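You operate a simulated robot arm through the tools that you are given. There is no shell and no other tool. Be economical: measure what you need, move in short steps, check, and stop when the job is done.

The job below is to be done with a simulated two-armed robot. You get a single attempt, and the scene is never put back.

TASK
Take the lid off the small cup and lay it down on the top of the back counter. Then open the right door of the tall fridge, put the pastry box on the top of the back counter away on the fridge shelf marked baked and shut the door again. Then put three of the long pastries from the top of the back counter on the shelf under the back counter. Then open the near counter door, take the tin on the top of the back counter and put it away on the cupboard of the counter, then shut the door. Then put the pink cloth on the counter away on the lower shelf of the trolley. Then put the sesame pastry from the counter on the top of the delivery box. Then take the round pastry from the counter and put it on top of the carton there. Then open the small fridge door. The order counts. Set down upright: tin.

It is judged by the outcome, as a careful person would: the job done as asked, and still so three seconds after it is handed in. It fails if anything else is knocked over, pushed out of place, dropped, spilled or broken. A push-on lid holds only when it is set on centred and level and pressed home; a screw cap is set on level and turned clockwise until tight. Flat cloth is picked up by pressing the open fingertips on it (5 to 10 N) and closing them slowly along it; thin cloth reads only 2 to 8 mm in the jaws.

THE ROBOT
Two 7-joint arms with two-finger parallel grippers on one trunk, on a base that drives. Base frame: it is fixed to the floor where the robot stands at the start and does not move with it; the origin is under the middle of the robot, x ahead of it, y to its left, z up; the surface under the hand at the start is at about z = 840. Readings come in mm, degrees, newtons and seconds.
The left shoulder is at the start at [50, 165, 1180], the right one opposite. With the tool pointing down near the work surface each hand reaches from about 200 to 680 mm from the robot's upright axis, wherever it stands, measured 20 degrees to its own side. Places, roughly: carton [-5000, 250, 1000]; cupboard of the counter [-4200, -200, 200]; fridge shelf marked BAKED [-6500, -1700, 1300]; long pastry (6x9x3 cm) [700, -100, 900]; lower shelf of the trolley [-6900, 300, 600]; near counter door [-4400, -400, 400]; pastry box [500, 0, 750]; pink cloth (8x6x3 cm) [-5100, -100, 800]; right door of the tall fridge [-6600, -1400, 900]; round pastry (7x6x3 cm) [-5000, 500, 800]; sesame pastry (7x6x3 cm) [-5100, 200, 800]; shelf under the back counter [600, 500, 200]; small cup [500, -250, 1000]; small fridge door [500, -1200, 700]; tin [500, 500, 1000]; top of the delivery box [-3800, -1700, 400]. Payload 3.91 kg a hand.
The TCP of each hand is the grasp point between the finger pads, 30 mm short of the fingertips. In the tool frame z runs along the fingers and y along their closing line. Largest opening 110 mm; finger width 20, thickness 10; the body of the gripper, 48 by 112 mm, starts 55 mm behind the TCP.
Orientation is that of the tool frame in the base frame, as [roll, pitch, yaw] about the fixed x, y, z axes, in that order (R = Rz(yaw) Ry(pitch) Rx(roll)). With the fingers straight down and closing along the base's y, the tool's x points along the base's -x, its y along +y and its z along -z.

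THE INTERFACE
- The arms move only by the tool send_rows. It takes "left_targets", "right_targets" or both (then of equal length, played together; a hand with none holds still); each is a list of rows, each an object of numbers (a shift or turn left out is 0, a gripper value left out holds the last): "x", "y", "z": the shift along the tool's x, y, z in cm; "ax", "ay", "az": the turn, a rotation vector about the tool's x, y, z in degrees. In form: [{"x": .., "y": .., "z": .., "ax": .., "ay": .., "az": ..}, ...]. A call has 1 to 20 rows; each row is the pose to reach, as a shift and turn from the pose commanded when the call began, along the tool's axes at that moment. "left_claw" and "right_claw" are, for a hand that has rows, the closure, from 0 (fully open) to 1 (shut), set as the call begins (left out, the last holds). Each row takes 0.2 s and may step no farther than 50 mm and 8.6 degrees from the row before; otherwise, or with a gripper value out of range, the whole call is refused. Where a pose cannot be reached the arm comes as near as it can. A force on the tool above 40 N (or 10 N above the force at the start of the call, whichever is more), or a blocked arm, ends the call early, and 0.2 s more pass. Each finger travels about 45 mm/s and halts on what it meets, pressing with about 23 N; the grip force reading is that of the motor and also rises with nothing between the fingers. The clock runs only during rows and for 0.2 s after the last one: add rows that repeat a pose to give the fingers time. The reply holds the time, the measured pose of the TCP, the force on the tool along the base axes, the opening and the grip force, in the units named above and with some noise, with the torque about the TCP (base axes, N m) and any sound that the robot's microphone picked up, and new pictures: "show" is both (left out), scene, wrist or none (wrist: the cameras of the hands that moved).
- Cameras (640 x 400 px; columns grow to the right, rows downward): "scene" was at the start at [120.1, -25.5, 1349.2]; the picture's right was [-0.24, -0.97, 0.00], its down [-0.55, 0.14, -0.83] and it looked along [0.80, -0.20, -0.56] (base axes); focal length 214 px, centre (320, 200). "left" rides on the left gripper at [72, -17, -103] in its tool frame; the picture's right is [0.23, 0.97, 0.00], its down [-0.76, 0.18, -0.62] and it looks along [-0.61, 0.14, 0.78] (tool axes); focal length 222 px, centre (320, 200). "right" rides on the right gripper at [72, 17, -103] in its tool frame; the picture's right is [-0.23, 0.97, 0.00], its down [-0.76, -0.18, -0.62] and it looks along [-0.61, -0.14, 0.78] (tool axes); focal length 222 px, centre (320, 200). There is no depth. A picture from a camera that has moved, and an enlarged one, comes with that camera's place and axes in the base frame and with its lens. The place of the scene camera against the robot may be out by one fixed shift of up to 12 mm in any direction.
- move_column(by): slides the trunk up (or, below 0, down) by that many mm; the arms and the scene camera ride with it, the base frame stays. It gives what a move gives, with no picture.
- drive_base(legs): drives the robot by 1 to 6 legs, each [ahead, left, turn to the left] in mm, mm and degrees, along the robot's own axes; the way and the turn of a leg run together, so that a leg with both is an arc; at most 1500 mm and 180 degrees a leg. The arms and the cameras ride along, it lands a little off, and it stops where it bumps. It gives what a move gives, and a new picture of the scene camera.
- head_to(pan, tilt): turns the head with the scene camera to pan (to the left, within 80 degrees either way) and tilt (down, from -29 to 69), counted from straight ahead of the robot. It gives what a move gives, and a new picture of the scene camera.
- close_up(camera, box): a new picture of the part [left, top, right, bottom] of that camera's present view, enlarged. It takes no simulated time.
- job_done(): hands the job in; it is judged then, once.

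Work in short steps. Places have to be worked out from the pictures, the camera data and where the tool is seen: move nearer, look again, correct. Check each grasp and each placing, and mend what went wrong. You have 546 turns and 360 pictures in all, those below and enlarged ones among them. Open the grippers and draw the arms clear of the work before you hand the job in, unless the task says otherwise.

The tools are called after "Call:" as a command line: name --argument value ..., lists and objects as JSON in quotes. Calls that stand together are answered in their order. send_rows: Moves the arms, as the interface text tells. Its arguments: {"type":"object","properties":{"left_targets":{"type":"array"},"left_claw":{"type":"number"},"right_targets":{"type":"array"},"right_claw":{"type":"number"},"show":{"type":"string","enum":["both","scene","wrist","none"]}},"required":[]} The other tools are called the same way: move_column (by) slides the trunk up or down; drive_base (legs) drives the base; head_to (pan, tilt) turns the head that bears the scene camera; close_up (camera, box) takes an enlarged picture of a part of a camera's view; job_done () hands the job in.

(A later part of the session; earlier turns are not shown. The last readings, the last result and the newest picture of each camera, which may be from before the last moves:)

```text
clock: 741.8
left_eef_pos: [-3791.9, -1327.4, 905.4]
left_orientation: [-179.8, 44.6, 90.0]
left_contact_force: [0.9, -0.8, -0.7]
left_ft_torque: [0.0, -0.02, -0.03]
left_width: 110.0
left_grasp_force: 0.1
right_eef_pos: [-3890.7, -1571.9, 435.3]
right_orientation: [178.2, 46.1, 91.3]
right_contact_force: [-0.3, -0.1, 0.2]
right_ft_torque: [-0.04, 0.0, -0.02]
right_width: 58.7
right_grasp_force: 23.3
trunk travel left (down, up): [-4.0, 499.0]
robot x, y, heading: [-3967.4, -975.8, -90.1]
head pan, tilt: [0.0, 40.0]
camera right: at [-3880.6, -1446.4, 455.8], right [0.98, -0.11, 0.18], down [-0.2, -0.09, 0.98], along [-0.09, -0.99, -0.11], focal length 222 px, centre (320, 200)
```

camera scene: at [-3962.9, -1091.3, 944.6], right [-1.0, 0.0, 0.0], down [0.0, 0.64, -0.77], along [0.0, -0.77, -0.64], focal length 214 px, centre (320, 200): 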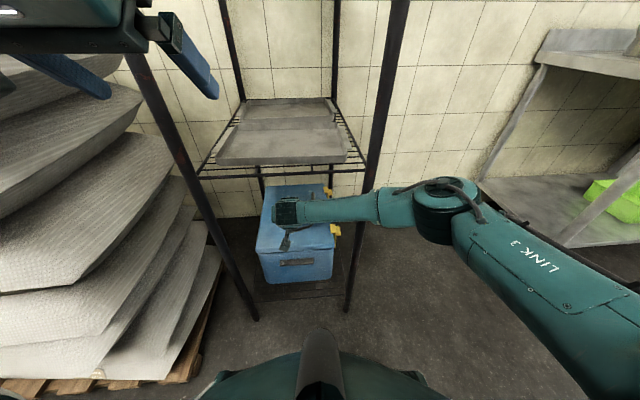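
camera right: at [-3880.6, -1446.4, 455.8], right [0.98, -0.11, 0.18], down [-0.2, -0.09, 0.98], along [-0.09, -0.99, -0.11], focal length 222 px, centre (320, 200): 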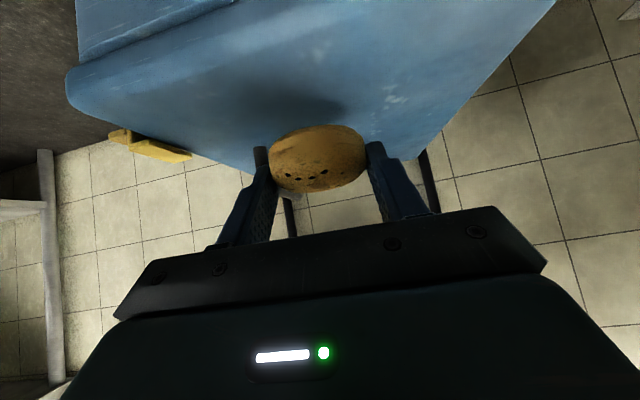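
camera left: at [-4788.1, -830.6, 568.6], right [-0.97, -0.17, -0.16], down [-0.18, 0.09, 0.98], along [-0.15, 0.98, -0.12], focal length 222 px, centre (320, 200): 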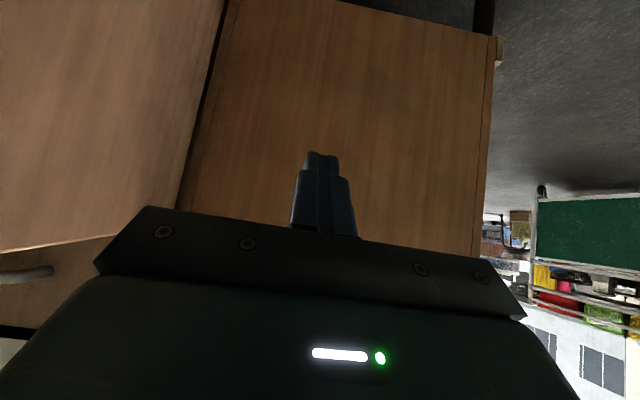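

Hovering just above; lower in small steps to contact.

Call:
send_rows --right_targets '[{"x": 0.3, "z": 0.3}, {"x": 0.6, "z": 0.6}, {"x": 0.9, "z": 0.9}, {"x": 0.9, "z": 0.9}]' --show "none"

Call:
send_rows --right_targets '[{"x": 0.2, "z": 0.2}, {"x": 0.4, "z": 0.4}, {"x": 0.6, "z": 0.6}, {"x": 0.6, "z": 0.6}]' --show "wrist"

```text
clock: 742.8
left_eef_pos: [-3792.0, -1328.5, 904.2]
left_orientation: [-179.6, 44.5, 89.9]
left_contact_force: [0.3, -0.2, -0.6]
left_ft_torque: [0.0, 0.01, -0.02]
left_width: 110.2
left_grasp_force: 0.1
right_eef_pos: [-3891.6, -1571.4, 422.3]
right_orientation: [178.2, 46.0, 91.4]
right_contact_force: [-0.5, 0.6, -0.3]
right_ft_torque: [0.0, 0.0, 0.01]
right_width: 58.9
right_grasp_force: 22.4
trunk travel left (down, up): [-4.0, 499.0]
robot x, y, heading: [-3966.0, -974.6, -90.3]
head pan, tilt: [0.0, 40.0]
```

```text
clock: 743.8
left_eef_pos: [-3791.6, -1326.8, 904.0]
left_orientation: [-179.8, 44.6, 89.9]
left_contact_force: [0.0, 0.1, -1.3]
left_ft_torque: [-0.01, 0.01, 0.01]
left_width: 110.0
left_grasp_force: 0.0
right_eef_pos: [-3889.8, -1572.0, 414.4]
right_orientation: [178.3, 46.2, 91.4]
right_contact_force: [-0.3, -0.1, -0.7]
right_ft_torque: [0.01, -0.01, 0.01]
right_width: 58.7
right_grasp_force: 23.0
trunk travel left (down, up): [-4.0, 499.0]
robot x, y, heading: [-3966.7, -970.7, -90.3]
head pan, tilt: [0.0, 40.0]
camera right: at [-3879.6, -1447.1, 434.9], right [0.98, -0.11, 0.18], down [-0.19, -0.09, 0.98], along [-0.09, -0.99, -0.11], focal length 222 px, centre (320, 200)
```

right: 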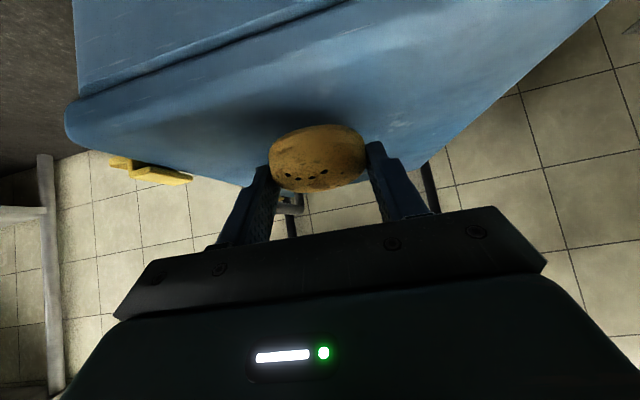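

Call:
send_rows --right_targets '[{"x": 0.2, "z": 0.2}, {"x": 0.4, "z": 0.4}, {"x": 0.6, "z": 0.6}, {"x": 0.8, "z": 0.8}, {"x": 0.8, "z": 0.8}]' --show "none"

Call:
send_rows --right_targets '[{"x": 0.2, "z": 0.2}, {"x": 0.4, "z": 0.4}, {"x": 0.6, "z": 0.6}, {"x": 0.6, "z": 0.6}]' --show "wrist"

```text
clock: 745.0
left_eef_pos: [-3791.3, -1327.0, 904.2]
left_orientation: [-179.8, 44.5, 90.0]
left_contact_force: [0.4, 0.4, 0.2]
left_ft_torque: [0.0, -0.05, 0.01]
left_width: 110.0
left_grasp_force: 0.1
right_eef_pos: [-3889.3, -1572.6, 403.7]
right_orientation: [178.2, 46.0, 91.4]
right_contact_force: [-0.1, -0.1, -0.6]
right_ft_torque: [0.0, 0.0, -0.02]
right_width: 58.8
right_grasp_force: 23.3
trunk travel left (down, up): [-4.0, 499.0]
robot x, y, heading: [-3967.4, -972.2, -90.4]
head pan, tilt: [0.0, 40.0]
```

```text
clock: 746.0
left_eef_pos: [-3790.8, -1326.3, 905.9]
left_orientation: [-179.7, 44.7, 90.0]
left_contact_force: [-0.1, 0.0, 0.1]
left_ft_torque: [-0.06, -0.03, -0.01]
left_width: 110.2
left_grasp_force: 0.0
right_eef_pos: [-3889.0, -1574.8, 398.4]
right_orientation: [178.2, 46.3, 91.5]
right_contact_force: [-1.1, 0.1, 16.6]
right_ft_torque: [0.03, 0.17, 0.01]
right_width: 59.1
right_grasp_force: 23.3
trunk travel left (down, up): [-4.0, 499.0]
robot x, y, heading: [-3966.4, -972.3, -90.3]
head pan, tilt: [0.0, 40.0]
camera right: at [-3879.4, -1448.8, 418.1], right [0.98, -0.11, 0.19], down [-0.2, -0.08, 0.98], along [-0.09, -0.99, -0.1], focal length 222 px, centre (320, 200)
```

right: 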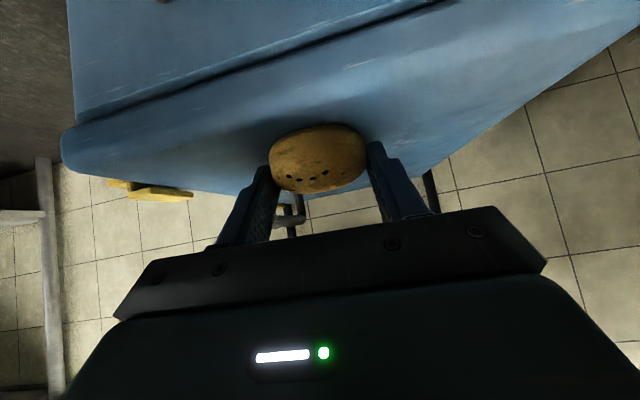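

Contact (17 N). Release and withdraw.

Call:
send_rows --right_targets '[{}, {}, {}, {"z": -1.5}, {"z": -4}, {"z": -7}, {"z": -10}]' --right_claw 0.2 --show "wrist"

```text
clock: 747.6
left_eef_pos: [-3791.3, -1327.7, 903.6]
left_orientation: [-179.8, 44.6, 90.0]
left_contact_force: [-1.0, 0.3, -1.1]
left_ft_torque: [0.0, 0.0, 0.01]
left_width: 110.1
left_grasp_force: 0.0
right_eef_pos: [-3896.0, -1500.2, 464.1]
right_orientation: [178.3, 46.1, 91.4]
right_contact_force: [-0.4, -0.2, 0.3]
right_ft_torque: [-0.02, 0.01, -0.01]
right_width: 88.1
right_grasp_force: 0.0
trunk travel left (down, up): [-4.0, 499.0]
robot x, y, heading: [-3967.5, -971.7, -90.1]
head pan, tilt: [0.0, 40.0]
camera right: at [-3884.9, -1374.5, 484.6], right [0.98, -0.11, 0.18], down [-0.19, -0.09, 0.98], along [-0.09, -0.99, -0.11], focal length 222 px, centre (320, 200)
```

right: 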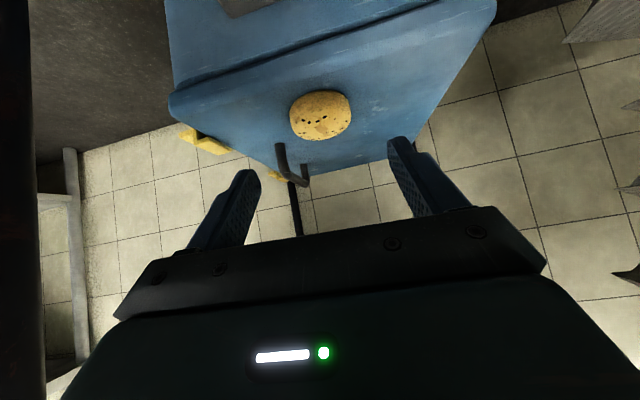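

The sesame pastry sits on the delivery box. Now back to the counter's left end for the round pastry.

Call:
drive_base --legs '[[-225, 0, 0], [0, 0, -90], [1450, 60, 0], [390, 0, 0], [0, -1330, 0]]'

Call:
move_column --by 400

Call:
send_rows --right_targets '[{"x": -3, "z": -3}, {"x": -6, "z": -6}, {"x": -9, "z": -9}, {"x": -11, "z": -11}]' --right_claw 0 --show "none"

Call:
drive_base --legs '[[0, 0, 90], [0, 0, 90]]'

```text
clock: 754.4
left_eef_pos: [-4395.0, -930.1, 903.9]
left_orientation: [-179.7, 44.6, 0.1]
left_contact_force: [0.2, -0.6, 0.3]
left_ft_torque: [0.03, 0.01, -0.06]
left_width: 110.3
left_grasp_force: 0.0
right_eef_pos: [-4568.1, -824.7, 464.1]
right_orientation: [178.2, 46.1, 1.5]
right_contact_force: [0.0, 0.0, -0.4]
right_ft_torque: [0.0, -0.04, 0.01]
right_width: 88.0
right_grasp_force: 0.2
trunk travel left (down, up): [-4.0, 499.0]
robot x, y, heading: [-4041.8, -752.9, 179.9]
head pan, tilt: [0.0, 40.0]
stopped in leg 3: the robot was blocked; the commanded pose is now the measured one
camera scene: at [-4149.8, -756.1, 944.6], right [0.0, 1.0, 0.0], down [0.64, 0.0, -0.77], along [-0.77, 0.0, -0.64], focal length 214 px, centre (320, 200)
```

scene: 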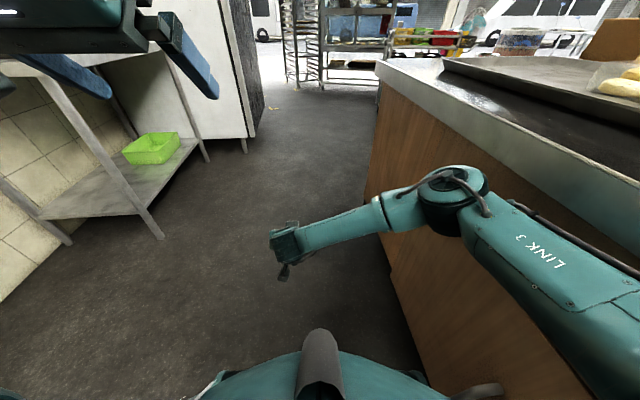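

```text
clock: 758.2
left_eef_pos: [-4394.6, -928.9, 1303.5]
left_orientation: [-179.7, 44.6, 0.0]
left_contact_force: [0.5, -0.8, -0.8]
left_ft_torque: [0.01, 0.0, -0.03]
left_width: 110.0
left_grasp_force: 0.1
right_eef_pos: [-4567.5, -825.5, 862.9]
right_orientation: [178.3, 46.0, 1.4]
right_contact_force: [0.6, -0.3, 0.0]
right_ft_torque: [0.0, 0.01, 0.01]
right_width: 87.7
right_grasp_force: 0.0
trunk travel left (down, up): [-404.0, 99.0]
robot x, y, heading: [-4040.9, -753.0, 179.6]
head pan, tilt: [0.0, 40.0]
```

```text
clock: 759.2
left_eef_pos: [-4394.7, -928.1, 1303.7]
left_orientation: [-179.8, 44.6, 0.0]
left_contact_force: [0.6, 0.4, 0.0]
left_ft_torque: [-0.05, -0.02, 0.0]
left_width: 110.0
left_grasp_force: 0.0
right_eef_pos: [-4562.8, -821.6, 1017.7]
right_orientation: [178.4, 45.9, 1.4]
right_contact_force: [-0.4, -0.4, -0.4]
right_ft_torque: [0.01, 0.01, 0.03]
right_width: 110.2
right_grasp_force: 0.0
trunk travel left (down, up): [-404.0, 99.0]
robot x, y, heading: [-4037.8, -753.2, 179.7]
head pan, tilt: [0.0, 40.0]
```

```text
clock: 760.0
left_eef_pos: [-4393.9, -932.0, 1303.9]
left_orientation: [-179.6, 44.7, 0.5]
left_contact_force: [0.0, 0.0, -0.7]
left_ft_torque: [-0.01, -0.01, -0.02]
left_width: 110.0
left_grasp_force: 0.1
right_eef_pos: [-4562.7, -827.0, 1018.8]
right_orientation: [178.4, 45.9, 1.9]
right_contact_force: [1.2, 0.2, 1.7]
right_ft_torque: [0.02, -0.01, 0.02]
right_width: 110.3
right_grasp_force: 0.1
trunk travel left (down, up): [-404.0, 99.0]
robot x, y, heading: [-4040.1, -750.0, -179.6]
head pan, tilt: [0.0, 40.0]
stopped in leg 1: the robot was blocked; the commanded pose is now the measured one
camera scene: at [-4149.4, -757.3, 1344.6], right [-0.01, 1.0, 0.0], down [0.64, 0.0, -0.77], along [-0.77, 0.0, -0.64], focal length 214 px, centre (320, 200)
```

scene: 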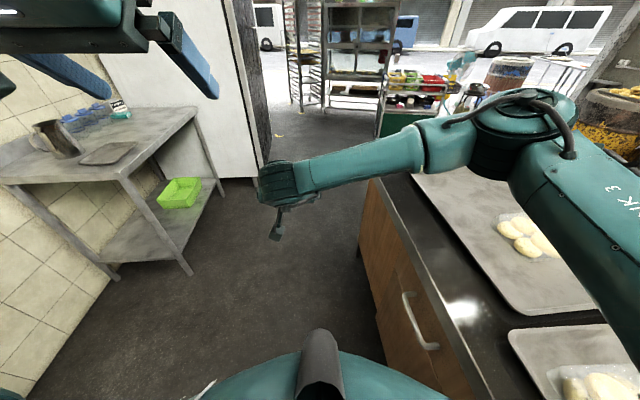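

Too near the counter again; shift away 110 mm and continue.

Call:
drive_base --legs '[[0, 110, -0.4], [1450, 0, 0], [330, 0, 0], [0, -1390, 0], [0, 0, 90], [0, 0, 90]]'

Call:
close_up --camera "right" --box '[0, 0, 640, 400]'

```text
clock: 770.4
left_eef_pos: [-6179.6, -1065.1, 1307.6]
left_orientation: [-179.7, 45.2, 1.3]
left_contact_force: [0.5, -0.2, 0.2]
left_ft_torque: [0.03, 0.01, 0.0]
left_width: 110.0
left_grasp_force: 0.1
right_eef_pos: [-6352.6, -961.7, 1019.7]
right_orientation: [178.2, 46.1, 2.7]
right_contact_force: [0.7, 0.3, 0.7]
right_ft_torque: [0.0, -0.03, -0.02]
right_width: 110.1
right_grasp_force: 0.1
trunk travel left (down, up): [-404.0, 99.0]
robot x, y, heading: [-5831.8, -881.8, -178.7]
head pan, tilt: [0.0, 40.0]
stopped in leg 3: the robot was blocked; the commanded pose is now the measured one
camera scene: at [-5939.2, -886.5, 1345.0], right [-0.02, 1.0, 0.0], down [0.64, 0.01, -0.77], along [-0.77, -0.02, -0.64], focal length 214 px, centre (320, 200)
```

scene: 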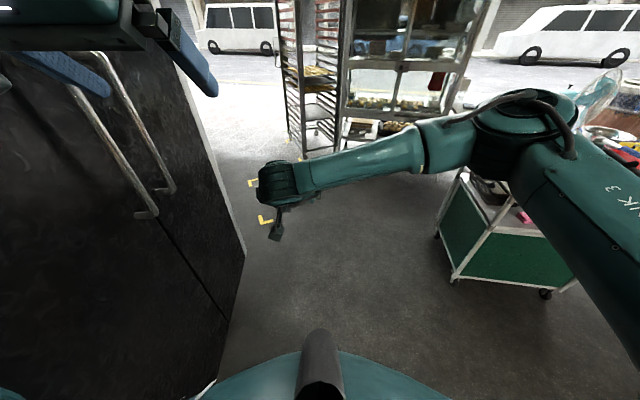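

```text
1.00 times, centred on (320, 200) of right (not enlarged: the box is as wide or as high as the picture)
camera zoom: at [-6226.7, -969.1, 1039.9], right [-0.09, -0.98, 0.18], down [-0.09, 0.19, 0.98], along [-0.99, 0.07, -0.11], focal length 222 px, centre (320, 200)
```

zoom: 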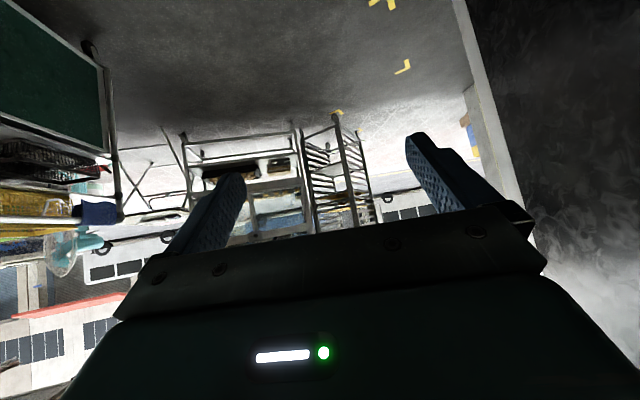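

Blocked by the left elbow near the fridge; moving away to the right now.

Call:
drive_base --legs '[[30, -150, -1.3], [0, -1290, 0], [0, 0, 90], [0, 0, 90]]'

Call:
close_up --camera "right" --box '[0, 0, 640, 400]'

```text
clock: 791.0
left_eef_pos: [-5491.0, 710.8, 1306.2]
left_orientation: [-179.6, 44.9, 177.9]
left_contact_force: [-0.1, 0.0, 0.0]
left_ft_torque: [0.03, 0.0, -0.01]
left_width: 109.7
left_grasp_force: 0.1
right_eef_pos: [-5326.0, 596.7, 1018.7]
right_orientation: [178.3, 46.0, 179.1]
right_contact_force: [0.2, -0.1, 0.0]
right_ft_torque: [0.04, -0.01, -0.02]
right_width: 110.3
right_grasp_force: 0.1
trunk travel left (down, up): [-404.0, 99.0]
robot x, y, heading: [-5849.9, 547.3, -2.4]
head pan, tilt: [0.0, 40.0]
camera scene: at [-5731.4, 538.5, 1344.6], right [-0.04, -1.0, 0.0], down [-0.64, 0.03, -0.77], along [0.77, -0.03, -0.64], focal length 214 px, centre (320, 200)
```

scene: 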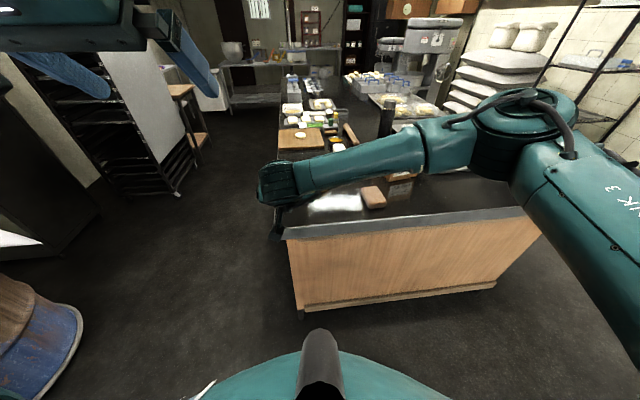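

```text
1.00 times, centred on (320, 200) of right (not enlarged: the box is as wide or as high as the picture)
camera zoom: at [-5450.2, 611.8, 1038.6], right [0.15, 0.97, 0.18], down [0.08, -0.2, 0.98], along [0.99, -0.13, -0.11], focal length 222 px, centre (320, 200)
```

zoom: 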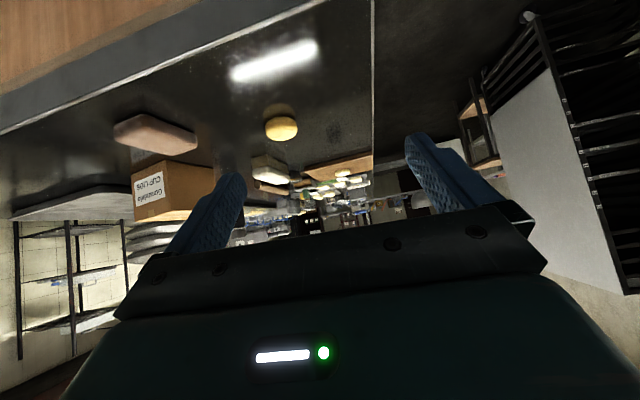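

Round pastry at ≈[-5043,512]; carton top centre ≈[-4935,182], z≈950. Drive closer and go to pre-grasp.

Call:
drive_base --legs '[[200, 0, 2.4]]'

Call:
send_rows --right_targets '[{"x": 2, "y": -3.2, "z": 2}, {"x": 4.3, "y": -6.5, "z": 4.3}, {"x": 6.5, "y": -9.8, "z": 6.5}, {"x": 6.5, "y": -9.8, "z": 9}, {"x": 6.5, "y": -9.8, "z": 9}]' --show "wrist"

```text
clock: 792.6
left_eef_pos: [-5297.4, 721.5, 1306.3]
left_orientation: [-179.7, 45.0, -179.8]
left_contact_force: [0.2, 0.3, 0.3]
left_ft_torque: [-0.04, 0.05, 0.0]
left_width: 110.0
left_grasp_force: 0.1
right_eef_pos: [-5127.4, 613.2, 1016.8]
right_orientation: [178.3, 46.1, -178.4]
right_contact_force: [0.1, -0.3, 0.0]
right_ft_torque: [-0.02, -0.01, -0.01]
right_width: 110.1
right_grasp_force: 0.2
trunk travel left (down, up): [-404.0, 99.0]
robot x, y, heading: [-5652.3, 542.4, 0.0]
head pan, tilt: [0.0, 40.0]
camera scene: at [-5531.1, 539.0, 1344.5], right [0.0, -1.0, 0.0], down [-0.64, 0.0, -0.77], along [0.77, 0.0, -0.64], focal length 214 px, centre (320, 200)
```

scene: 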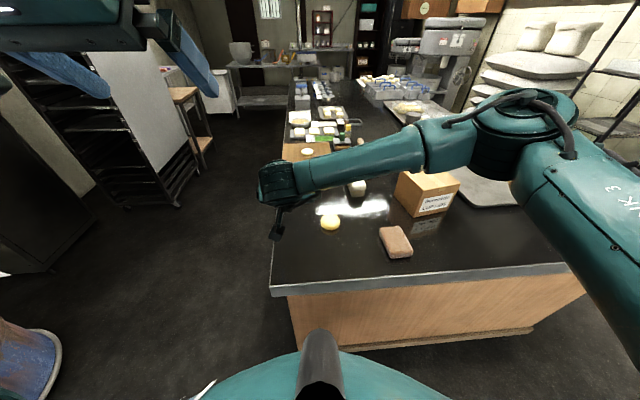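

```text
clock: 793.8
left_eef_pos: [-5299.0, 720.8, 1306.1]
left_orientation: [-179.8, 44.8, -179.8]
left_contact_force: [-0.7, -0.3, 0.6]
left_ft_torque: [-0.01, -0.01, -0.01]
left_width: 110.2
left_grasp_force: 0.1
right_eef_pos: [-5104.0, 519.2, 906.7]
right_orientation: [178.2, 46.0, -178.3]
right_contact_force: [0.4, 0.0, 0.0]
right_ft_torque: [-0.03, 0.0, 0.01]
right_width: 110.0
right_grasp_force: 0.0
trunk travel left (down, up): [-404.0, 99.0]
robot x, y, heading: [-5649.0, 545.4, -0.1]
head pan, tilt: [0.0, 40.0]
camera right: at [-5229.9, 528.6, 927.6], right [0.11, 0.98, 0.18], down [0.09, -0.19, 0.98], along [0.99, -0.09, -0.11], focal length 222 px, centre (320, 200)
```

right: 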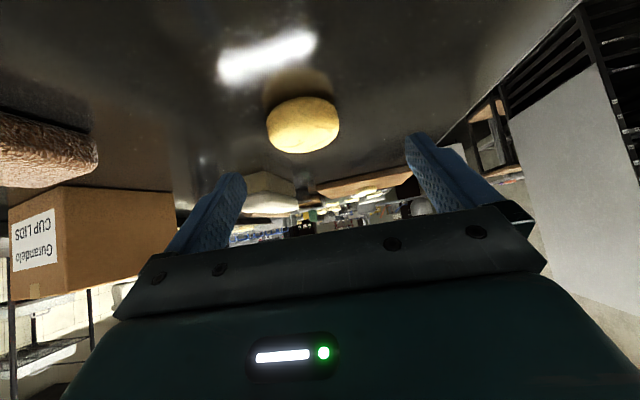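

Pastry at [-5045,509]. Advance, close and lift.

Call:
send_rows --right_targets '[{"x": 0.1, "y": -1.1, "z": 2.2}, {"x": 0.2, "y": -1.1, "z": 4.4}, {"x": 0.3, "y": -1.1, "z": 6.5}, {"x": 0.3, "y": -1.1, "z": 6.5}]' --show "none"

Call:
send_rows --right_targets '[{}, {}, {}, {}, {}, {}]' --right_claw 1 --show "none"

Call:
send_rows --right_targets '[{"x": -2, "z": -2}, {"x": -5, "z": -5}, {"x": -8, "z": -8}, {"x": -11, "z": -11}, {"x": -14, "z": -14}]' --show "wrist"

```text
clock: 794.8
left_eef_pos: [-5298.3, 721.0, 1305.7]
left_orientation: [-179.6, 44.8, -179.8]
left_contact_force: [-0.2, -0.1, 0.1]
left_ft_torque: [0.02, 0.01, 0.01]
left_width: 110.2
left_grasp_force: 0.0
right_eef_pos: [-5059.9, 511.8, 859.1]
right_orientation: [178.4, 46.1, -178.4]
right_contact_force: [-2.8, 1.5, 3.5]
right_ft_torque: [-0.22, 0.01, -0.16]
right_width: 109.9
right_grasp_force: 0.2
trunk travel left (down, up): [-404.0, 99.0]
robot x, y, heading: [-5654.3, 545.1, 0.0]
head pan, tilt: [0.0, 40.0]
```

```text
clock: 796.2
left_eef_pos: [-5296.9, 720.7, 1305.3]
left_orientation: [-179.6, 44.9, -179.8]
left_contact_force: [0.1, 0.1, -0.2]
left_ft_torque: [0.02, 0.0, 0.03]
left_width: 110.0
left_grasp_force: 0.0
right_eef_pos: [-5059.6, 511.3, 858.0]
right_orientation: [178.3, 45.9, -178.5]
right_contact_force: [0.4, 2.4, 0.8]
right_ft_torque: [0.05, -0.03, 0.04]
right_width: 59.7
right_grasp_force: 22.8
trunk travel left (down, up): [-404.0, 99.0]
robot x, y, heading: [-5649.4, 542.6, -0.2]
head pan, tilt: [0.0, 40.0]
```

```text
clock: 797.4
left_eef_pos: [-5298.8, 719.4, 1305.6]
left_orientation: [-179.5, 45.0, -179.9]
left_contact_force: [-0.1, -0.3, -0.6]
left_ft_torque: [-0.02, 0.02, 0.03]
left_width: 110.0
left_grasp_force: 0.1
right_eef_pos: [-5062.7, 506.7, 1057.5]
right_orientation: [178.3, 45.8, -178.2]
right_contact_force: [0.6, 0.7, -0.7]
right_ft_torque: [0.02, 0.02, -0.02]
right_width: 59.7
right_grasp_force: 22.8
trunk travel left (down, up): [-404.0, 99.0]
robot x, y, heading: [-5652.5, 544.2, -0.1]
head pan, tilt: [0.0, 40.0]
camera right: at [-5188.6, 517.6, 1078.8], right [0.11, 0.98, 0.18], down [0.09, -0.19, 0.98], along [0.99, -0.09, -0.11], focal length 222 px, centre (320, 200)
```

right: 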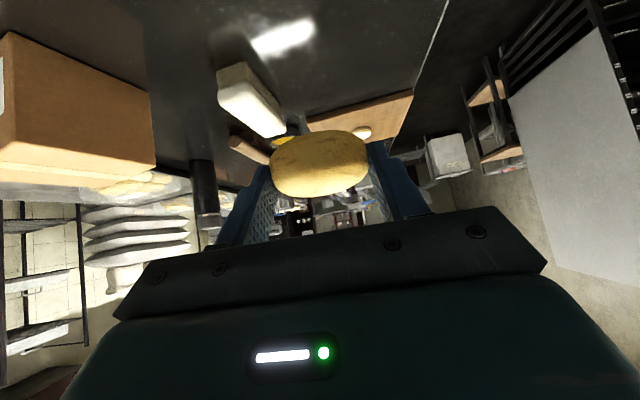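

Held. Drive so the pastry comes over the carton.

Call:
drive_base --legs '[[0, -322, 0], [85, 0, 0]]'

Call:
close_up --camera "right" --box '[0, 0, 640, 400]'

```text
clock: 801.5
left_eef_pos: [-5213.3, 401.7, 1305.9]
left_orientation: [-179.6, 44.9, 179.9]
left_contact_force: [-0.2, -1.0, -0.8]
left_ft_torque: [0.02, 0.03, 0.02]
left_width: 110.2
left_grasp_force: 0.0
right_eef_pos: [-4979.9, 186.5, 1057.2]
right_orientation: [178.3, 46.0, -178.9]
right_contact_force: [1.1, -0.5, -0.4]
right_ft_torque: [0.02, 0.01, 0.03]
right_width: 59.6
right_grasp_force: 23.2
trunk travel left (down, up): [-404.0, 99.0]
robot x, y, heading: [-5571.3, 226.8, -0.2]
head pan, tilt: [0.0, 40.0]
camera scene: at [-5448.6, 220.7, 1344.5], right [-0.01, -1.0, 0.0], down [-0.64, 0.0, -0.77], along [0.77, 0.0, -0.64], focal length 214 px, centre (320, 200)
```

scene: 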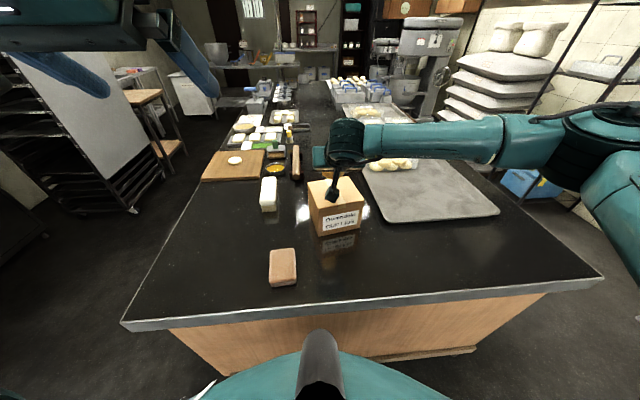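

```text
1.00 times, centred on (320, 200) of right (not enlarged: the box is as wide or as high as the picture)
camera zoom: at [-5105.3, 197.3, 1078.0], right [0.12, 0.98, 0.18], down [0.09, -0.19, 0.98], along [0.99, -0.1, -0.11], focal length 222 px, centre (320, 200)
```

zoom: 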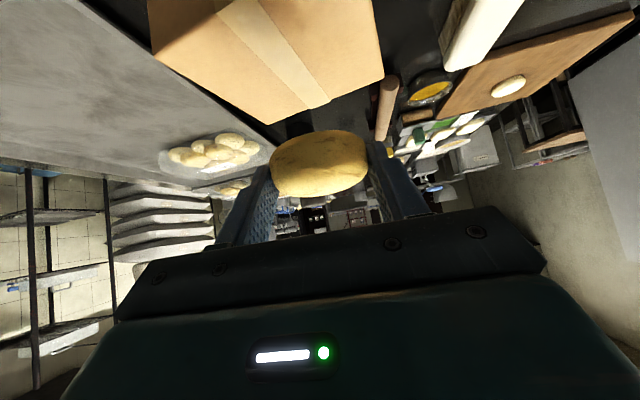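

Carton top centre confirmed at ≈[-4940,177], z≈950. Move over it and lower to ~12 mm above.

Call:
send_rows --right_targets '[{"x": 0.8, "y": -0.5, "z": 2}, {"x": 1.6, "y": -1, "z": 4}, {"x": 2.4, "y": -1, "z": 6.1}, {"x": 2.4, "y": -1, "z": 6.1}]' --show "none"

Call:
send_rows --right_targets '[{"x": 0.2, "z": 0.2}, {"x": 0.4, "z": 0.4}, {"x": 0.6, "z": 0.6}, {"x": 0.7, "z": 0.7}, {"x": 0.7, "z": 0.7}]' --show "wrist"

```text
clock: 802.5
left_eef_pos: [-5214.4, 401.1, 1306.6]
left_orientation: [-179.6, 44.9, 180.0]
left_contact_force: [-0.2, -0.3, -0.1]
left_ft_torque: [-0.01, -0.05, 0.01]
left_width: 110.2
left_grasp_force: 0.0
right_eef_pos: [-4954.7, 177.6, 997.9]
right_orientation: [178.2, 45.9, -178.7]
right_contact_force: [-0.5, -0.3, 0.5]
right_ft_torque: [0.03, 0.01, -0.01]
right_width: 59.8
right_grasp_force: 23.3
trunk travel left (down, up): [-404.0, 99.0]
robot x, y, heading: [-5570.0, 225.9, -0.2]
head pan, tilt: [0.0, 40.0]
```

```text
clock: 803.7
left_eef_pos: [-5214.3, 401.7, 1306.0]
left_orientation: [-179.7, 44.8, 179.9]
left_contact_force: [-0.4, -0.2, 0.2]
left_ft_torque: [0.0, -0.02, -0.01]
left_width: 109.8
left_grasp_force: 0.1
right_eef_pos: [-4952.3, 177.8, 988.1]
right_orientation: [178.3, 46.0, -178.8]
right_contact_force: [0.6, 1.0, -0.2]
right_ft_torque: [0.01, -0.01, 0.01]
right_width: 59.7
right_grasp_force: 22.9
trunk travel left (down, up): [-404.0, 99.0]
robot x, y, heading: [-5566.6, 225.9, -0.3]
head pan, tilt: [0.0, 40.0]
camera right: at [-5078.1, 189.9, 1008.3], right [0.12, 0.98, 0.18], down [0.09, -0.19, 0.98], along [0.99, -0.1, -0.11], focal length 222 px, centre (320, 200)
```

right: 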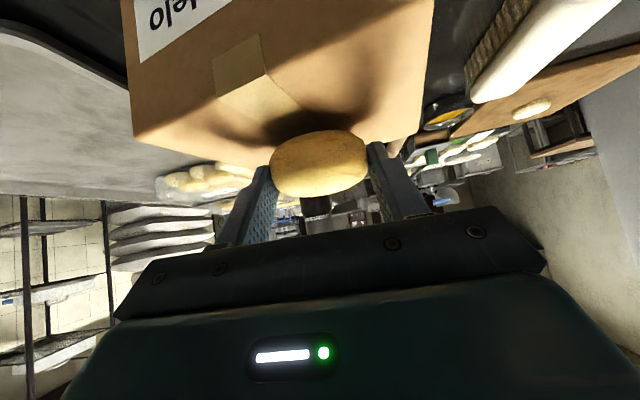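

Close to contact; continue down in small steps.

Call:
send_rows --right_targets '[{"x": 0.2, "z": 0.2}, {"x": 0.4, "z": 0.4}, {"x": 0.6, "z": 0.6}, {"x": 0.6, "z": 0.6}]' --show "none"

Call:
send_rows --right_targets '[{"x": 0.2, "z": 0.2}, {"x": 0.4, "z": 0.4}, {"x": 0.6, "z": 0.6}, {"x": 0.6, "z": 0.6}]' --show "none"

```text
clock: 804.7
left_eef_pos: [-5215.0, 400.4, 1306.0]
left_orientation: [-179.6, 44.9, 179.9]
left_contact_force: [-0.9, -0.1, -0.1]
left_ft_torque: [0.0, -0.01, 0.0]
left_width: 109.9
left_grasp_force: 0.0
right_eef_pos: [-4953.1, 178.2, 980.3]
right_orientation: [178.3, 46.0, -178.8]
right_contact_force: [0.7, -0.2, -0.4]
right_ft_torque: [0.02, 0.01, 0.02]
right_width: 60.2
right_grasp_force: 23.1
trunk travel left (down, up): [-404.0, 99.0]
robot x, y, heading: [-5568.6, 223.8, -0.7]
head pan, tilt: [0.0, 40.0]
```

```text
clock: 805.7
left_eef_pos: [-5218.2, 400.6, 1307.5]
left_orientation: [-179.7, 45.1, 179.9]
left_contact_force: [0.0, -0.4, 1.4]
left_ft_torque: [0.01, -0.01, 0.01]
left_width: 109.9
left_grasp_force: 0.0
right_eef_pos: [-4952.9, 179.6, 978.5]
right_orientation: [178.2, 46.8, -178.9]
right_contact_force: [-3.7, -5.8, 31.1]
right_ft_torque: [-0.67, -0.03, -0.17]
right_width: 59.6
right_grasp_force: 23.1
trunk travel left (down, up): [-404.0, 99.0]
robot x, y, heading: [-5568.5, 225.2, -0.6]
head pan, tilt: [0.0, 40.0]
```

Contact (31 N); ease up slightly, release and withdraw.

Call:
send_rows --right_targets '[{"x": -0.3, "z": -0.3}, {"x": -0.3, "z": -0.3}]' --show "none"

Call:
send_rows --right_targets '[{}, {}, {}, {"z": -1.5}, {"z": -4}, {"z": -8}, {"z": -12}]' --right_claw 0.15 --show "wrist"

```text
clock: 806.3
left_eef_pos: [-5214.5, 401.2, 1306.7]
left_orientation: [-179.6, 44.9, 179.9]
left_contact_force: [0.3, -0.3, -1.3]
left_ft_torque: [0.02, -0.01, 0.0]
left_width: 110.1
left_grasp_force: 0.1
right_eef_pos: [-4953.2, 180.1, 978.5]
right_orientation: [178.2, 46.3, -178.7]
right_contact_force: [4.5, -2.5, 18.3]
right_ft_torque: [-0.47, -0.43, -0.13]
right_width: 59.9
right_grasp_force: 22.8
trunk travel left (down, up): [-404.0, 99.0]
robot x, y, heading: [-5567.2, 227.3, -0.4]
head pan, tilt: [0.0, 40.0]
```

```text
clock: 807.9
left_eef_pos: [-5214.7, 400.1, 1305.3]
left_orientation: [-179.6, 44.9, 179.9]
left_contact_force: [0.1, 0.3, 0.7]
left_ft_torque: [0.02, -0.02, -0.02]
left_width: 110.1
left_grasp_force: 0.1
right_eef_pos: [-5039.3, 173.9, 1058.8]
right_orientation: [178.3, 46.0, -178.8]
right_contact_force: [0.1, -0.3, -0.1]
right_ft_torque: [0.03, -0.01, 0.0]
right_width: 93.4
right_grasp_force: 0.0
trunk travel left (down, up): [-404.0, 99.0]
robot x, y, heading: [-5565.7, 224.7, -0.6]
head pan, tilt: [0.0, 40.0]
camera right: at [-5165.5, 184.3, 1078.7], right [0.12, 0.98, 0.18], down [0.09, -0.19, 0.98], along [0.99, -0.1, -0.11], focal length 222 px, centre (320, 200)
```

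right: 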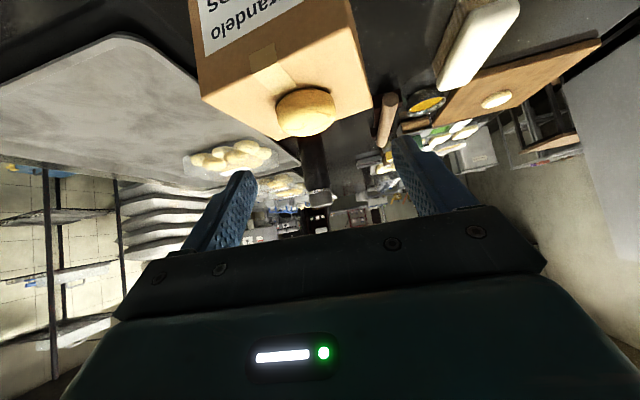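

The round pastry is on the carton. Last task: the small fridge door. Drive back along the aisle.

Call:
drive_base --legs '[[-200, 0, 0.5], [0, -1060, 0], [1450, 0, 0], [1450, 0, 0], [560, 0, 0]]'

Call:
head_to --pan -15 --tilt 20

Call:
drive_base --legs '[[0, 500, 0], [1250, 30, 0]]'

```text
clock: 834.8
left_eef_pos: [-1992.1, -658.2, 1306.8]
left_orientation: [-179.6, 44.9, 179.1]
left_contact_force: [0.2, -0.9, 0.5]
left_ft_torque: [-0.01, 0.01, 0.01]
left_width: 109.8
left_grasp_force: 0.0
right_eef_pos: [-1820.8, -889.4, 1057.6]
right_orientation: [178.3, 45.9, -179.5]
right_contact_force: [0.1, 0.3, 0.3]
right_ft_torque: [0.0, 0.02, 0.02]
right_width: 93.5
right_grasp_force: 0.2
trunk travel left (down, up): [-404.0, 99.0]
robot x, y, heading: [-2348.4, -826.6, -1.2]
head pan, tilt: [0.0, 40.0]
camera scene: at [-2229.5, -836.2, 1344.6], right [-0.02, -1.0, 0.0], down [-0.64, 0.01, -0.77], along [0.77, -0.01, -0.64], focal length 214 px, centre (320, 200)
```

scene: 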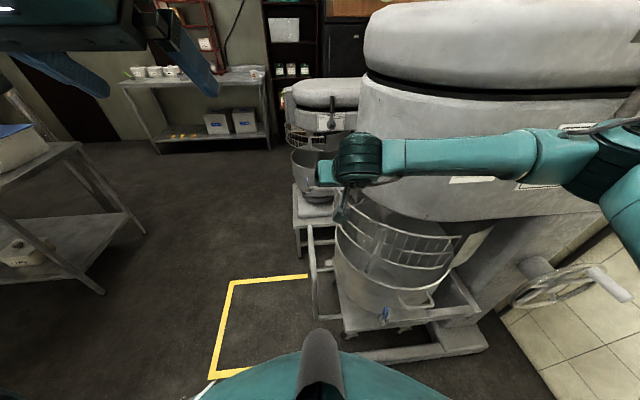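

```text
clock: 835.6
left_eef_pos: [-1993.7, -658.9, 1305.3]
left_orientation: [-179.6, 44.9, 179.1]
left_contact_force: [0.0, 0.1, 0.3]
left_ft_torque: [0.0, 0.0, -0.03]
left_width: 109.8
left_grasp_force: 0.0
right_eef_pos: [-1820.2, -889.2, 1058.1]
right_orientation: [178.3, 46.1, -179.5]
right_contact_force: [-0.7, 0.2, 0.7]
right_ft_torque: [0.03, 0.0, -0.01]
right_width: 93.6
right_grasp_force: 0.0
trunk travel left (down, up): [-404.0, 99.0]
robot x, y, heading: [-2346.4, -828.1, -1.2]
head pan, tilt: [-15.0, 20.0]
camera scene: at [-2225.4, -860.3, 1375.9], right [-0.28, -0.96, 0.0], down [-0.33, 0.09, -0.94], along [0.9, -0.26, -0.34], focal length 214 px, centre (320, 200)
```

scene: 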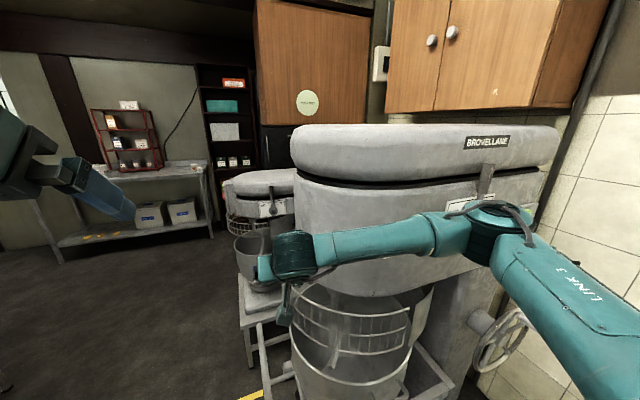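

```text
clock: 846.4
left_eef_pos: [-741.1, -136.9, 1306.1]
left_orientation: [-179.5, 44.9, 179.8]
left_contact_force: [0.1, -0.5, 0.4]
left_ft_torque: [-0.01, -0.01, -0.01]
left_width: 110.0
left_grasp_force: 0.0
right_eef_pos: [-567.0, -365.8, 1057.5]
right_orientation: [178.3, 46.0, -178.9]
right_contact_force: [-0.2, -0.1, -0.6]
right_ft_torque: [-0.01, 0.0, 0.01]
right_width: 93.6
right_grasp_force: 0.1
trunk travel left (down, up): [-404.0, 99.0]
robot x, y, heading: [-1092.9, -310.5, -0.7]
head pan, tilt: [-15.0, 20.0]
camera scene: at [-971.6, -340.8, 1376.0], right [-0.27, -0.96, 0.0], down [-0.33, 0.09, -0.94], along [0.91, -0.25, -0.34], focal length 214 px, centre (320, 200)
```

scene: 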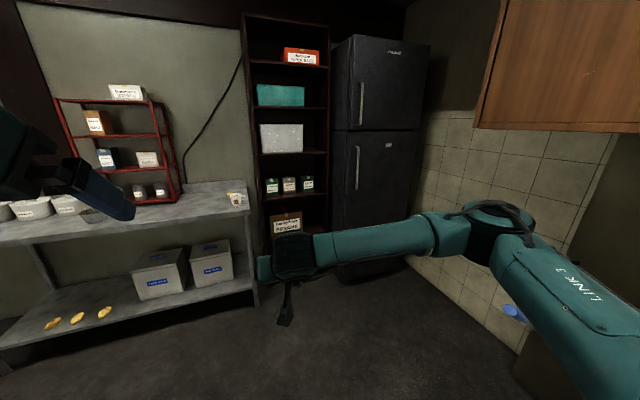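

Fridge: lower door handle ≈[391,-981], z 918–1228; door hinged on the right (y≈-1550), front plane x≈436. I drive to stand left of it.

Call:
drive_base --legs '[[0, 60, 0.7], [800, 0, 0], [0, -560, 0]]'

```text
clock: 856.5
left_eef_pos: [49.7, -636.5, 1305.8]
left_orientation: [-179.6, 44.9, -179.7]
left_contact_force: [-0.2, -0.6, 0.5]
left_ft_torque: [0.0, 0.03, 0.0]
left_width: 110.1
left_grasp_force: 0.1
right_eef_pos: [225.3, -862.8, 1058.0]
right_orientation: [178.3, 46.0, -178.4]
right_contact_force: [-0.1, 0.3, 0.4]
right_ft_torque: [0.0, -0.03, 0.02]
right_width: 93.5
right_grasp_force: 0.0
trunk travel left (down, up): [-404.0, 99.0]
robot x, y, heading: [-300.4, -810.9, 0.2]
head pan, tilt: [-15.0, 20.0]
camera scene: at [-180.6, -841.7, 1376.0], right [-0.26, -0.97, 0.0], down [-0.33, 0.09, -0.94], along [0.91, -0.24, -0.34], focal length 214 px, centre (320, 200)
```

scene: 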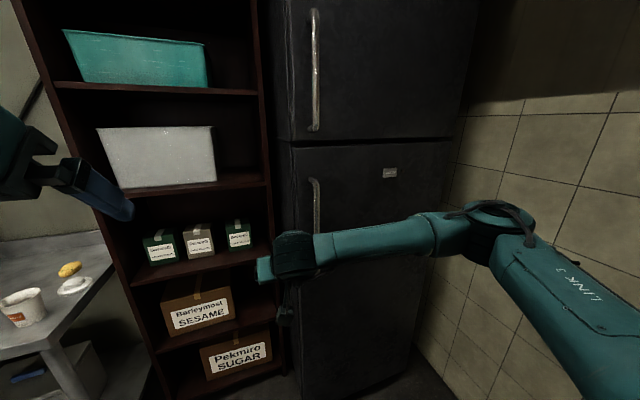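

Handle triangulated at ≈[371,-970], top z≈1229. Go to pre-grasp with narrowed jaws.

Call:
send_rows --right_targets '[{"x": -3, "y": -2.7, "z": -0.8}, {"x": -6.1, "y": -5.4, "z": -1.6}, {"x": -9.1, "y": -8.2, "z": -2.4}, {"x": -12.2, "y": -10.9, "z": -3.2}, {"x": -12.2, "y": -10.9, "z": -3.2}]' --right_claw 0.4 --show "wrist"

```text
clock: 857.7
left_eef_pos: [49.2, -636.0, 1305.8]
left_orientation: [-179.6, 44.9, -179.8]
left_contact_force: [0.5, -0.9, -0.7]
left_ft_torque: [-0.01, 0.0, 0.01]
left_width: 110.2
left_grasp_force: 0.0
right_eef_pos: [293.3, -972.2, 1165.1]
right_orientation: [178.3, 46.0, -178.4]
right_contact_force: [0.0, 0.6, 0.0]
right_ft_torque: [-0.02, -0.04, -0.01]
right_width: 65.9
right_grasp_force: 0.1
trunk travel left (down, up): [-404.0, 99.0]
robot x, y, heading: [-303.7, -813.1, 0.1]
head pan, tilt: [-15.0, 20.0]
camera right: at [167.6, -961.0, 1186.1], right [0.11, 0.98, 0.18], down [0.09, -0.19, 0.98], along [0.99, -0.09, -0.11], focal length 222 px, centre (320, 200)
```

right: 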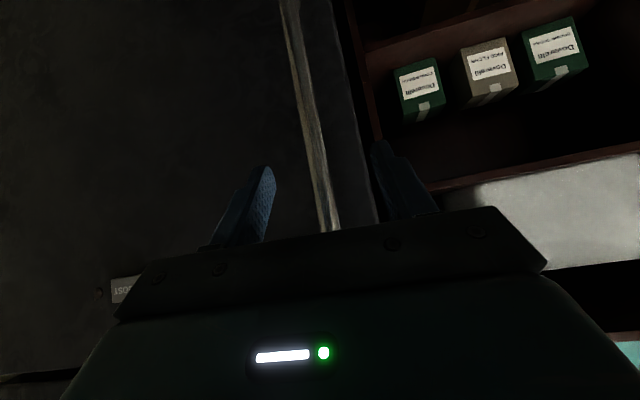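

Bar at y≈-979. Shift 7 mm and advance carefully.

Call:
send_rows --right_targets '[{"y": -0.7, "z": 2.5}, {"y": -0.7, "z": 5}, {"y": -0.7, "z": 7}, {"y": -0.7, "z": 8}, {"y": -0.7, "z": 9}, {"y": -0.7, "z": 9.7}, {"y": -0.7, "z": 9.7}]' --show "wrist"

```text
clock: 859.3
left_eef_pos: [48.8, -636.2, 1306.2]
left_orientation: [-179.6, 44.9, -179.8]
left_contact_force: [-0.9, 0.3, -0.5]
left_ft_torque: [-0.02, -0.01, 0.0]
left_width: 110.0
left_grasp_force: 0.1
right_eef_pos: [362.6, -972.5, 1095.8]
right_orientation: [178.2, 46.0, -178.4]
right_contact_force: [-0.1, 0.3, -0.7]
right_ft_torque: [0.0, 0.06, 0.04]
right_width: 66.0
right_grasp_force: 0.0
trunk travel left (down, up): [-404.0, 99.0]
robot x, y, heading: [-304.6, -811.7, 0.1]
head pan, tilt: [-15.0, 20.0]
camera right: at [236.9, -962.3, 1117.0], right [0.11, 0.98, 0.18], down [0.09, -0.19, 0.98], along [0.99, -0.09, -0.11], focal length 222 px, centre (320, 200)
```

right: 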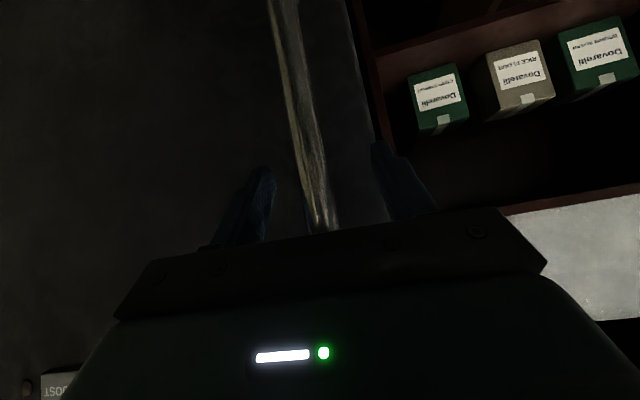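

Bar between the fingers. Close.

Call:
send_rows --right_targets '[{}, {}, {}, {}]' --right_claw 1 --show "none"

```text
clock: 860.3
left_eef_pos: [49.3, -636.3, 1305.8]
left_orientation: [-179.8, 44.8, -179.9]
left_contact_force: [-0.7, 0.2, -0.7]
left_ft_torque: [0.02, 0.0, -0.03]
left_width: 110.1
left_grasp_force: 0.2
right_eef_pos: [362.7, -975.5, 1096.6]
right_orientation: [178.4, 46.0, -178.5]
right_contact_force: [0.3, -6.5, 1.9]
right_ft_torque: [-1.0, 0.23, -0.16]
right_width: 19.1
right_grasp_force: 43.3
trunk travel left (down, up): [-404.0, 99.0]
robot x, y, heading: [-305.7, -815.2, -0.0]
head pan, tilt: [-15.0, 20.0]
```

Gripped. Pull the door open with the base along its arc.

Call:
drive_base --legs '[[-98, -20, 0], [-94, -36, 0], [-86, -52, 0]]'

```text
clock: 861.6
left_eef_pos: [-44.3, -656.4, 1304.2]
left_orientation: [-179.6, 44.5, -179.8]
left_contact_force: [0.1, -0.3, 0.4]
left_ft_torque: [-0.01, 0.02, 0.01]
left_width: 109.9
left_grasp_force: 0.2
right_eef_pos: [269.6, -1005.1, 1096.4]
right_orientation: [179.3, 46.3, -178.9]
right_contact_force: [0.2, -0.1, -2.4]
right_ft_torque: [-0.68, -0.43, -0.08]
right_width: 19.0
right_grasp_force: 45.0
trunk travel left (down, up): [-404.0, 99.0]
robot x, y, heading: [-406.5, -834.5, -0.0]
head pan, tilt: [-15.0, 20.0]
stopped in leg 1: the force on the tool passed its limit at 42 N (the readings are from after the stop); the commanded pose is now the measured one
camera scene: at [-273.5, -859.1, 1376.0], right [-0.23, -0.97, 0.0], down [-0.33, 0.08, -0.94], along [0.91, -0.22, -0.34], focal length 214 px, centre (320, 200)
```

scene: 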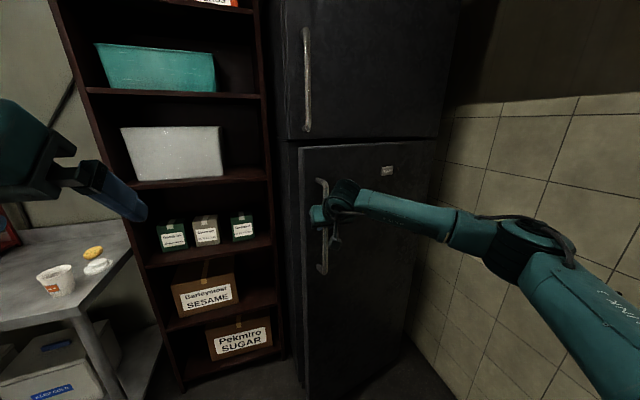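

Opening. Continue along the arc.

Call:
drive_base --legs '[[-85, -42, 0]]'

Call:
drive_base --legs '[[-75, -58, 0]]'

```text
clock: 862.4
left_eef_pos: [-45.9, -655.8, 1300.4]
left_orientation: [-179.2, 44.2, -179.6]
left_contact_force: [0.1, -0.3, 0.1]
left_ft_torque: [-0.04, 0.0, 0.02]
left_width: 109.9
left_grasp_force: 0.2
right_eef_pos: [269.7, -1004.7, 1095.7]
right_orientation: [179.6, 46.4, -178.7]
right_contact_force: [-1.0, 0.5, -2.6]
right_ft_torque: [-0.42, -0.35, -0.21]
right_width: 19.0
right_grasp_force: 45.0
trunk travel left (down, up): [-404.0, 99.0]
robot x, y, heading: [-412.1, -834.6, -0.2]
head pan, tilt: [-15.0, 20.0]
stopped in leg 1: the robot was blocked; the commanded pose is now the measured one
camera scene: at [-273.8, -858.7, 1375.9], right [-0.23, -0.97, 0.01], down [-0.33, 0.07, -0.94], along [0.92, -0.22, -0.34], focal length 214 px, centre (320, 200)
```

scene: 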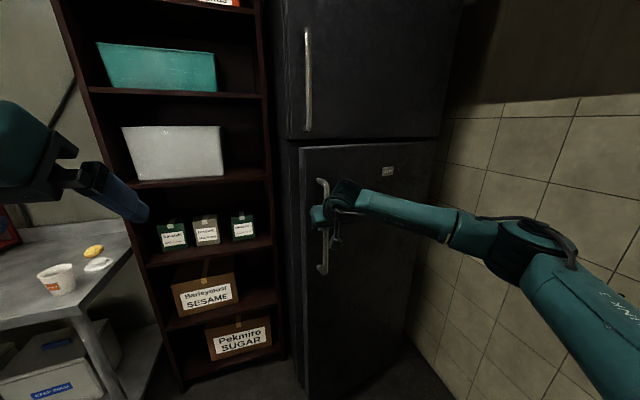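

```text
clock: 863.1
left_eef_pos: [-45.8, -657.3, 1300.5]
left_orientation: [-179.0, 43.9, -179.4]
left_contact_force: [0.5, 0.6, 0.5]
left_ft_torque: [0.03, 0.03, -0.02]
left_width: 110.0
left_grasp_force: 0.0
right_eef_pos: [270.3, -1005.8, 1096.0]
right_orientation: [179.7, 46.3, -178.5]
right_contact_force: [-1.7, 0.5, -3.2]
right_ft_torque: [-0.37, -0.25, -0.3]
right_width: 18.6
right_grasp_force: 44.5
trunk travel left (down, up): [-404.0, 99.0]
robot x, y, heading: [-413.0, -839.2, -0.1]
head pan, tilt: [-15.0, 20.0]
stopped in leg 1: the robot was blocked; the commanded pose is now the measured one
camera scene: at [-273.6, -860.0, 1375.7], right [-0.24, -0.97, 0.01], down [-0.33, 0.07, -0.94], along [0.91, -0.22, -0.34], focal length 214 px, centre (320, 200)
```

scene: 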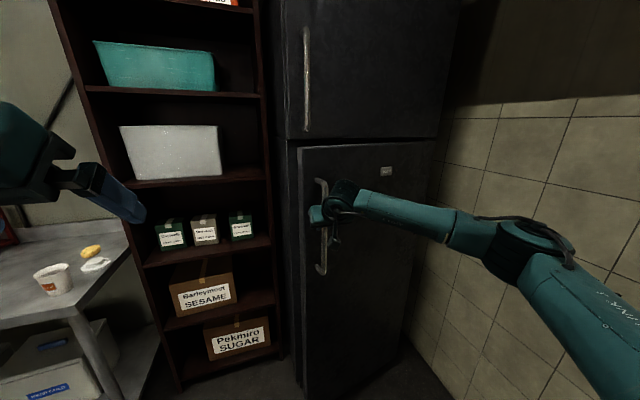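

The base is blocked behind, so I continue the pull with the arm.

Call:
send_rows --right_targets '[{"x": 1.2, "y": -0.7, "z": -1.2, "ax": -1.2, "az": -1.1}, {"x": 2.4, "y": -1.5, "z": -2.5, "ax": -2.4, "az": -2.2}, {"x": 3.6, "y": -2.3, "z": -3.7, "ax": -3.6, "az": -3.3}, {"x": 4.8, "y": -3.1, "z": -5, "ax": -4.8, "az": -4.4}, {"x": 5.9, "y": -4, "z": -6.2, "ax": -5.8, "az": -5.5}, {"x": 7.3, "y": -5.3, "z": -7.6, "ax": -7.5, "az": -7}, {"x": 8.7, "y": -6.7, "z": -9, "ax": -9, "az": -8.4}, {"x": 10, "y": -8.2, "z": -10.4, "ax": -10.4, "az": -9.8}, {"x": 11.2, "y": -9.6, "z": -11.7, "ax": -11.6, "az": -11}]' --show "scene"

```text
clock: 865.1
left_eef_pos: [-45.2, -657.8, 1298.7]
left_orientation: [-179.0, 43.9, -179.5]
left_contact_force: [0.1, 0.3, -0.8]
left_ft_torque: [0.01, -0.02, -0.04]
left_width: 110.1
left_grasp_force: 0.2
right_eef_pos: [111.0, -1108.9, 1096.7]
right_orientation: [179.7, 46.6, -162.8]
right_contact_force: [13.7, -14.2, 9.4]
right_ft_torque: [-0.53, 0.02, -0.22]
right_width: 18.8
right_grasp_force: 45.2
trunk travel left (down, up): [-404.0, 99.0]
robot x, y, heading: [-415.4, -841.8, -0.2]
head pan, tilt: [-15.0, 20.0]
camera scene: at [-273.4, -861.9, 1375.4], right [-0.24, -0.97, 0.01], down [-0.34, 0.07, -0.94], along [0.91, -0.23, -0.34], focal length 214 px, centre (320, 200)
```

scene: 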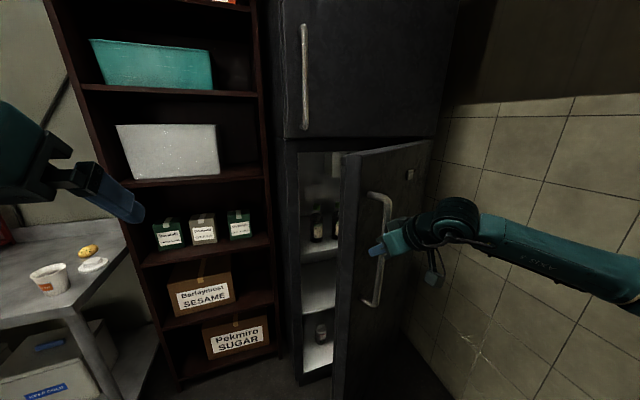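

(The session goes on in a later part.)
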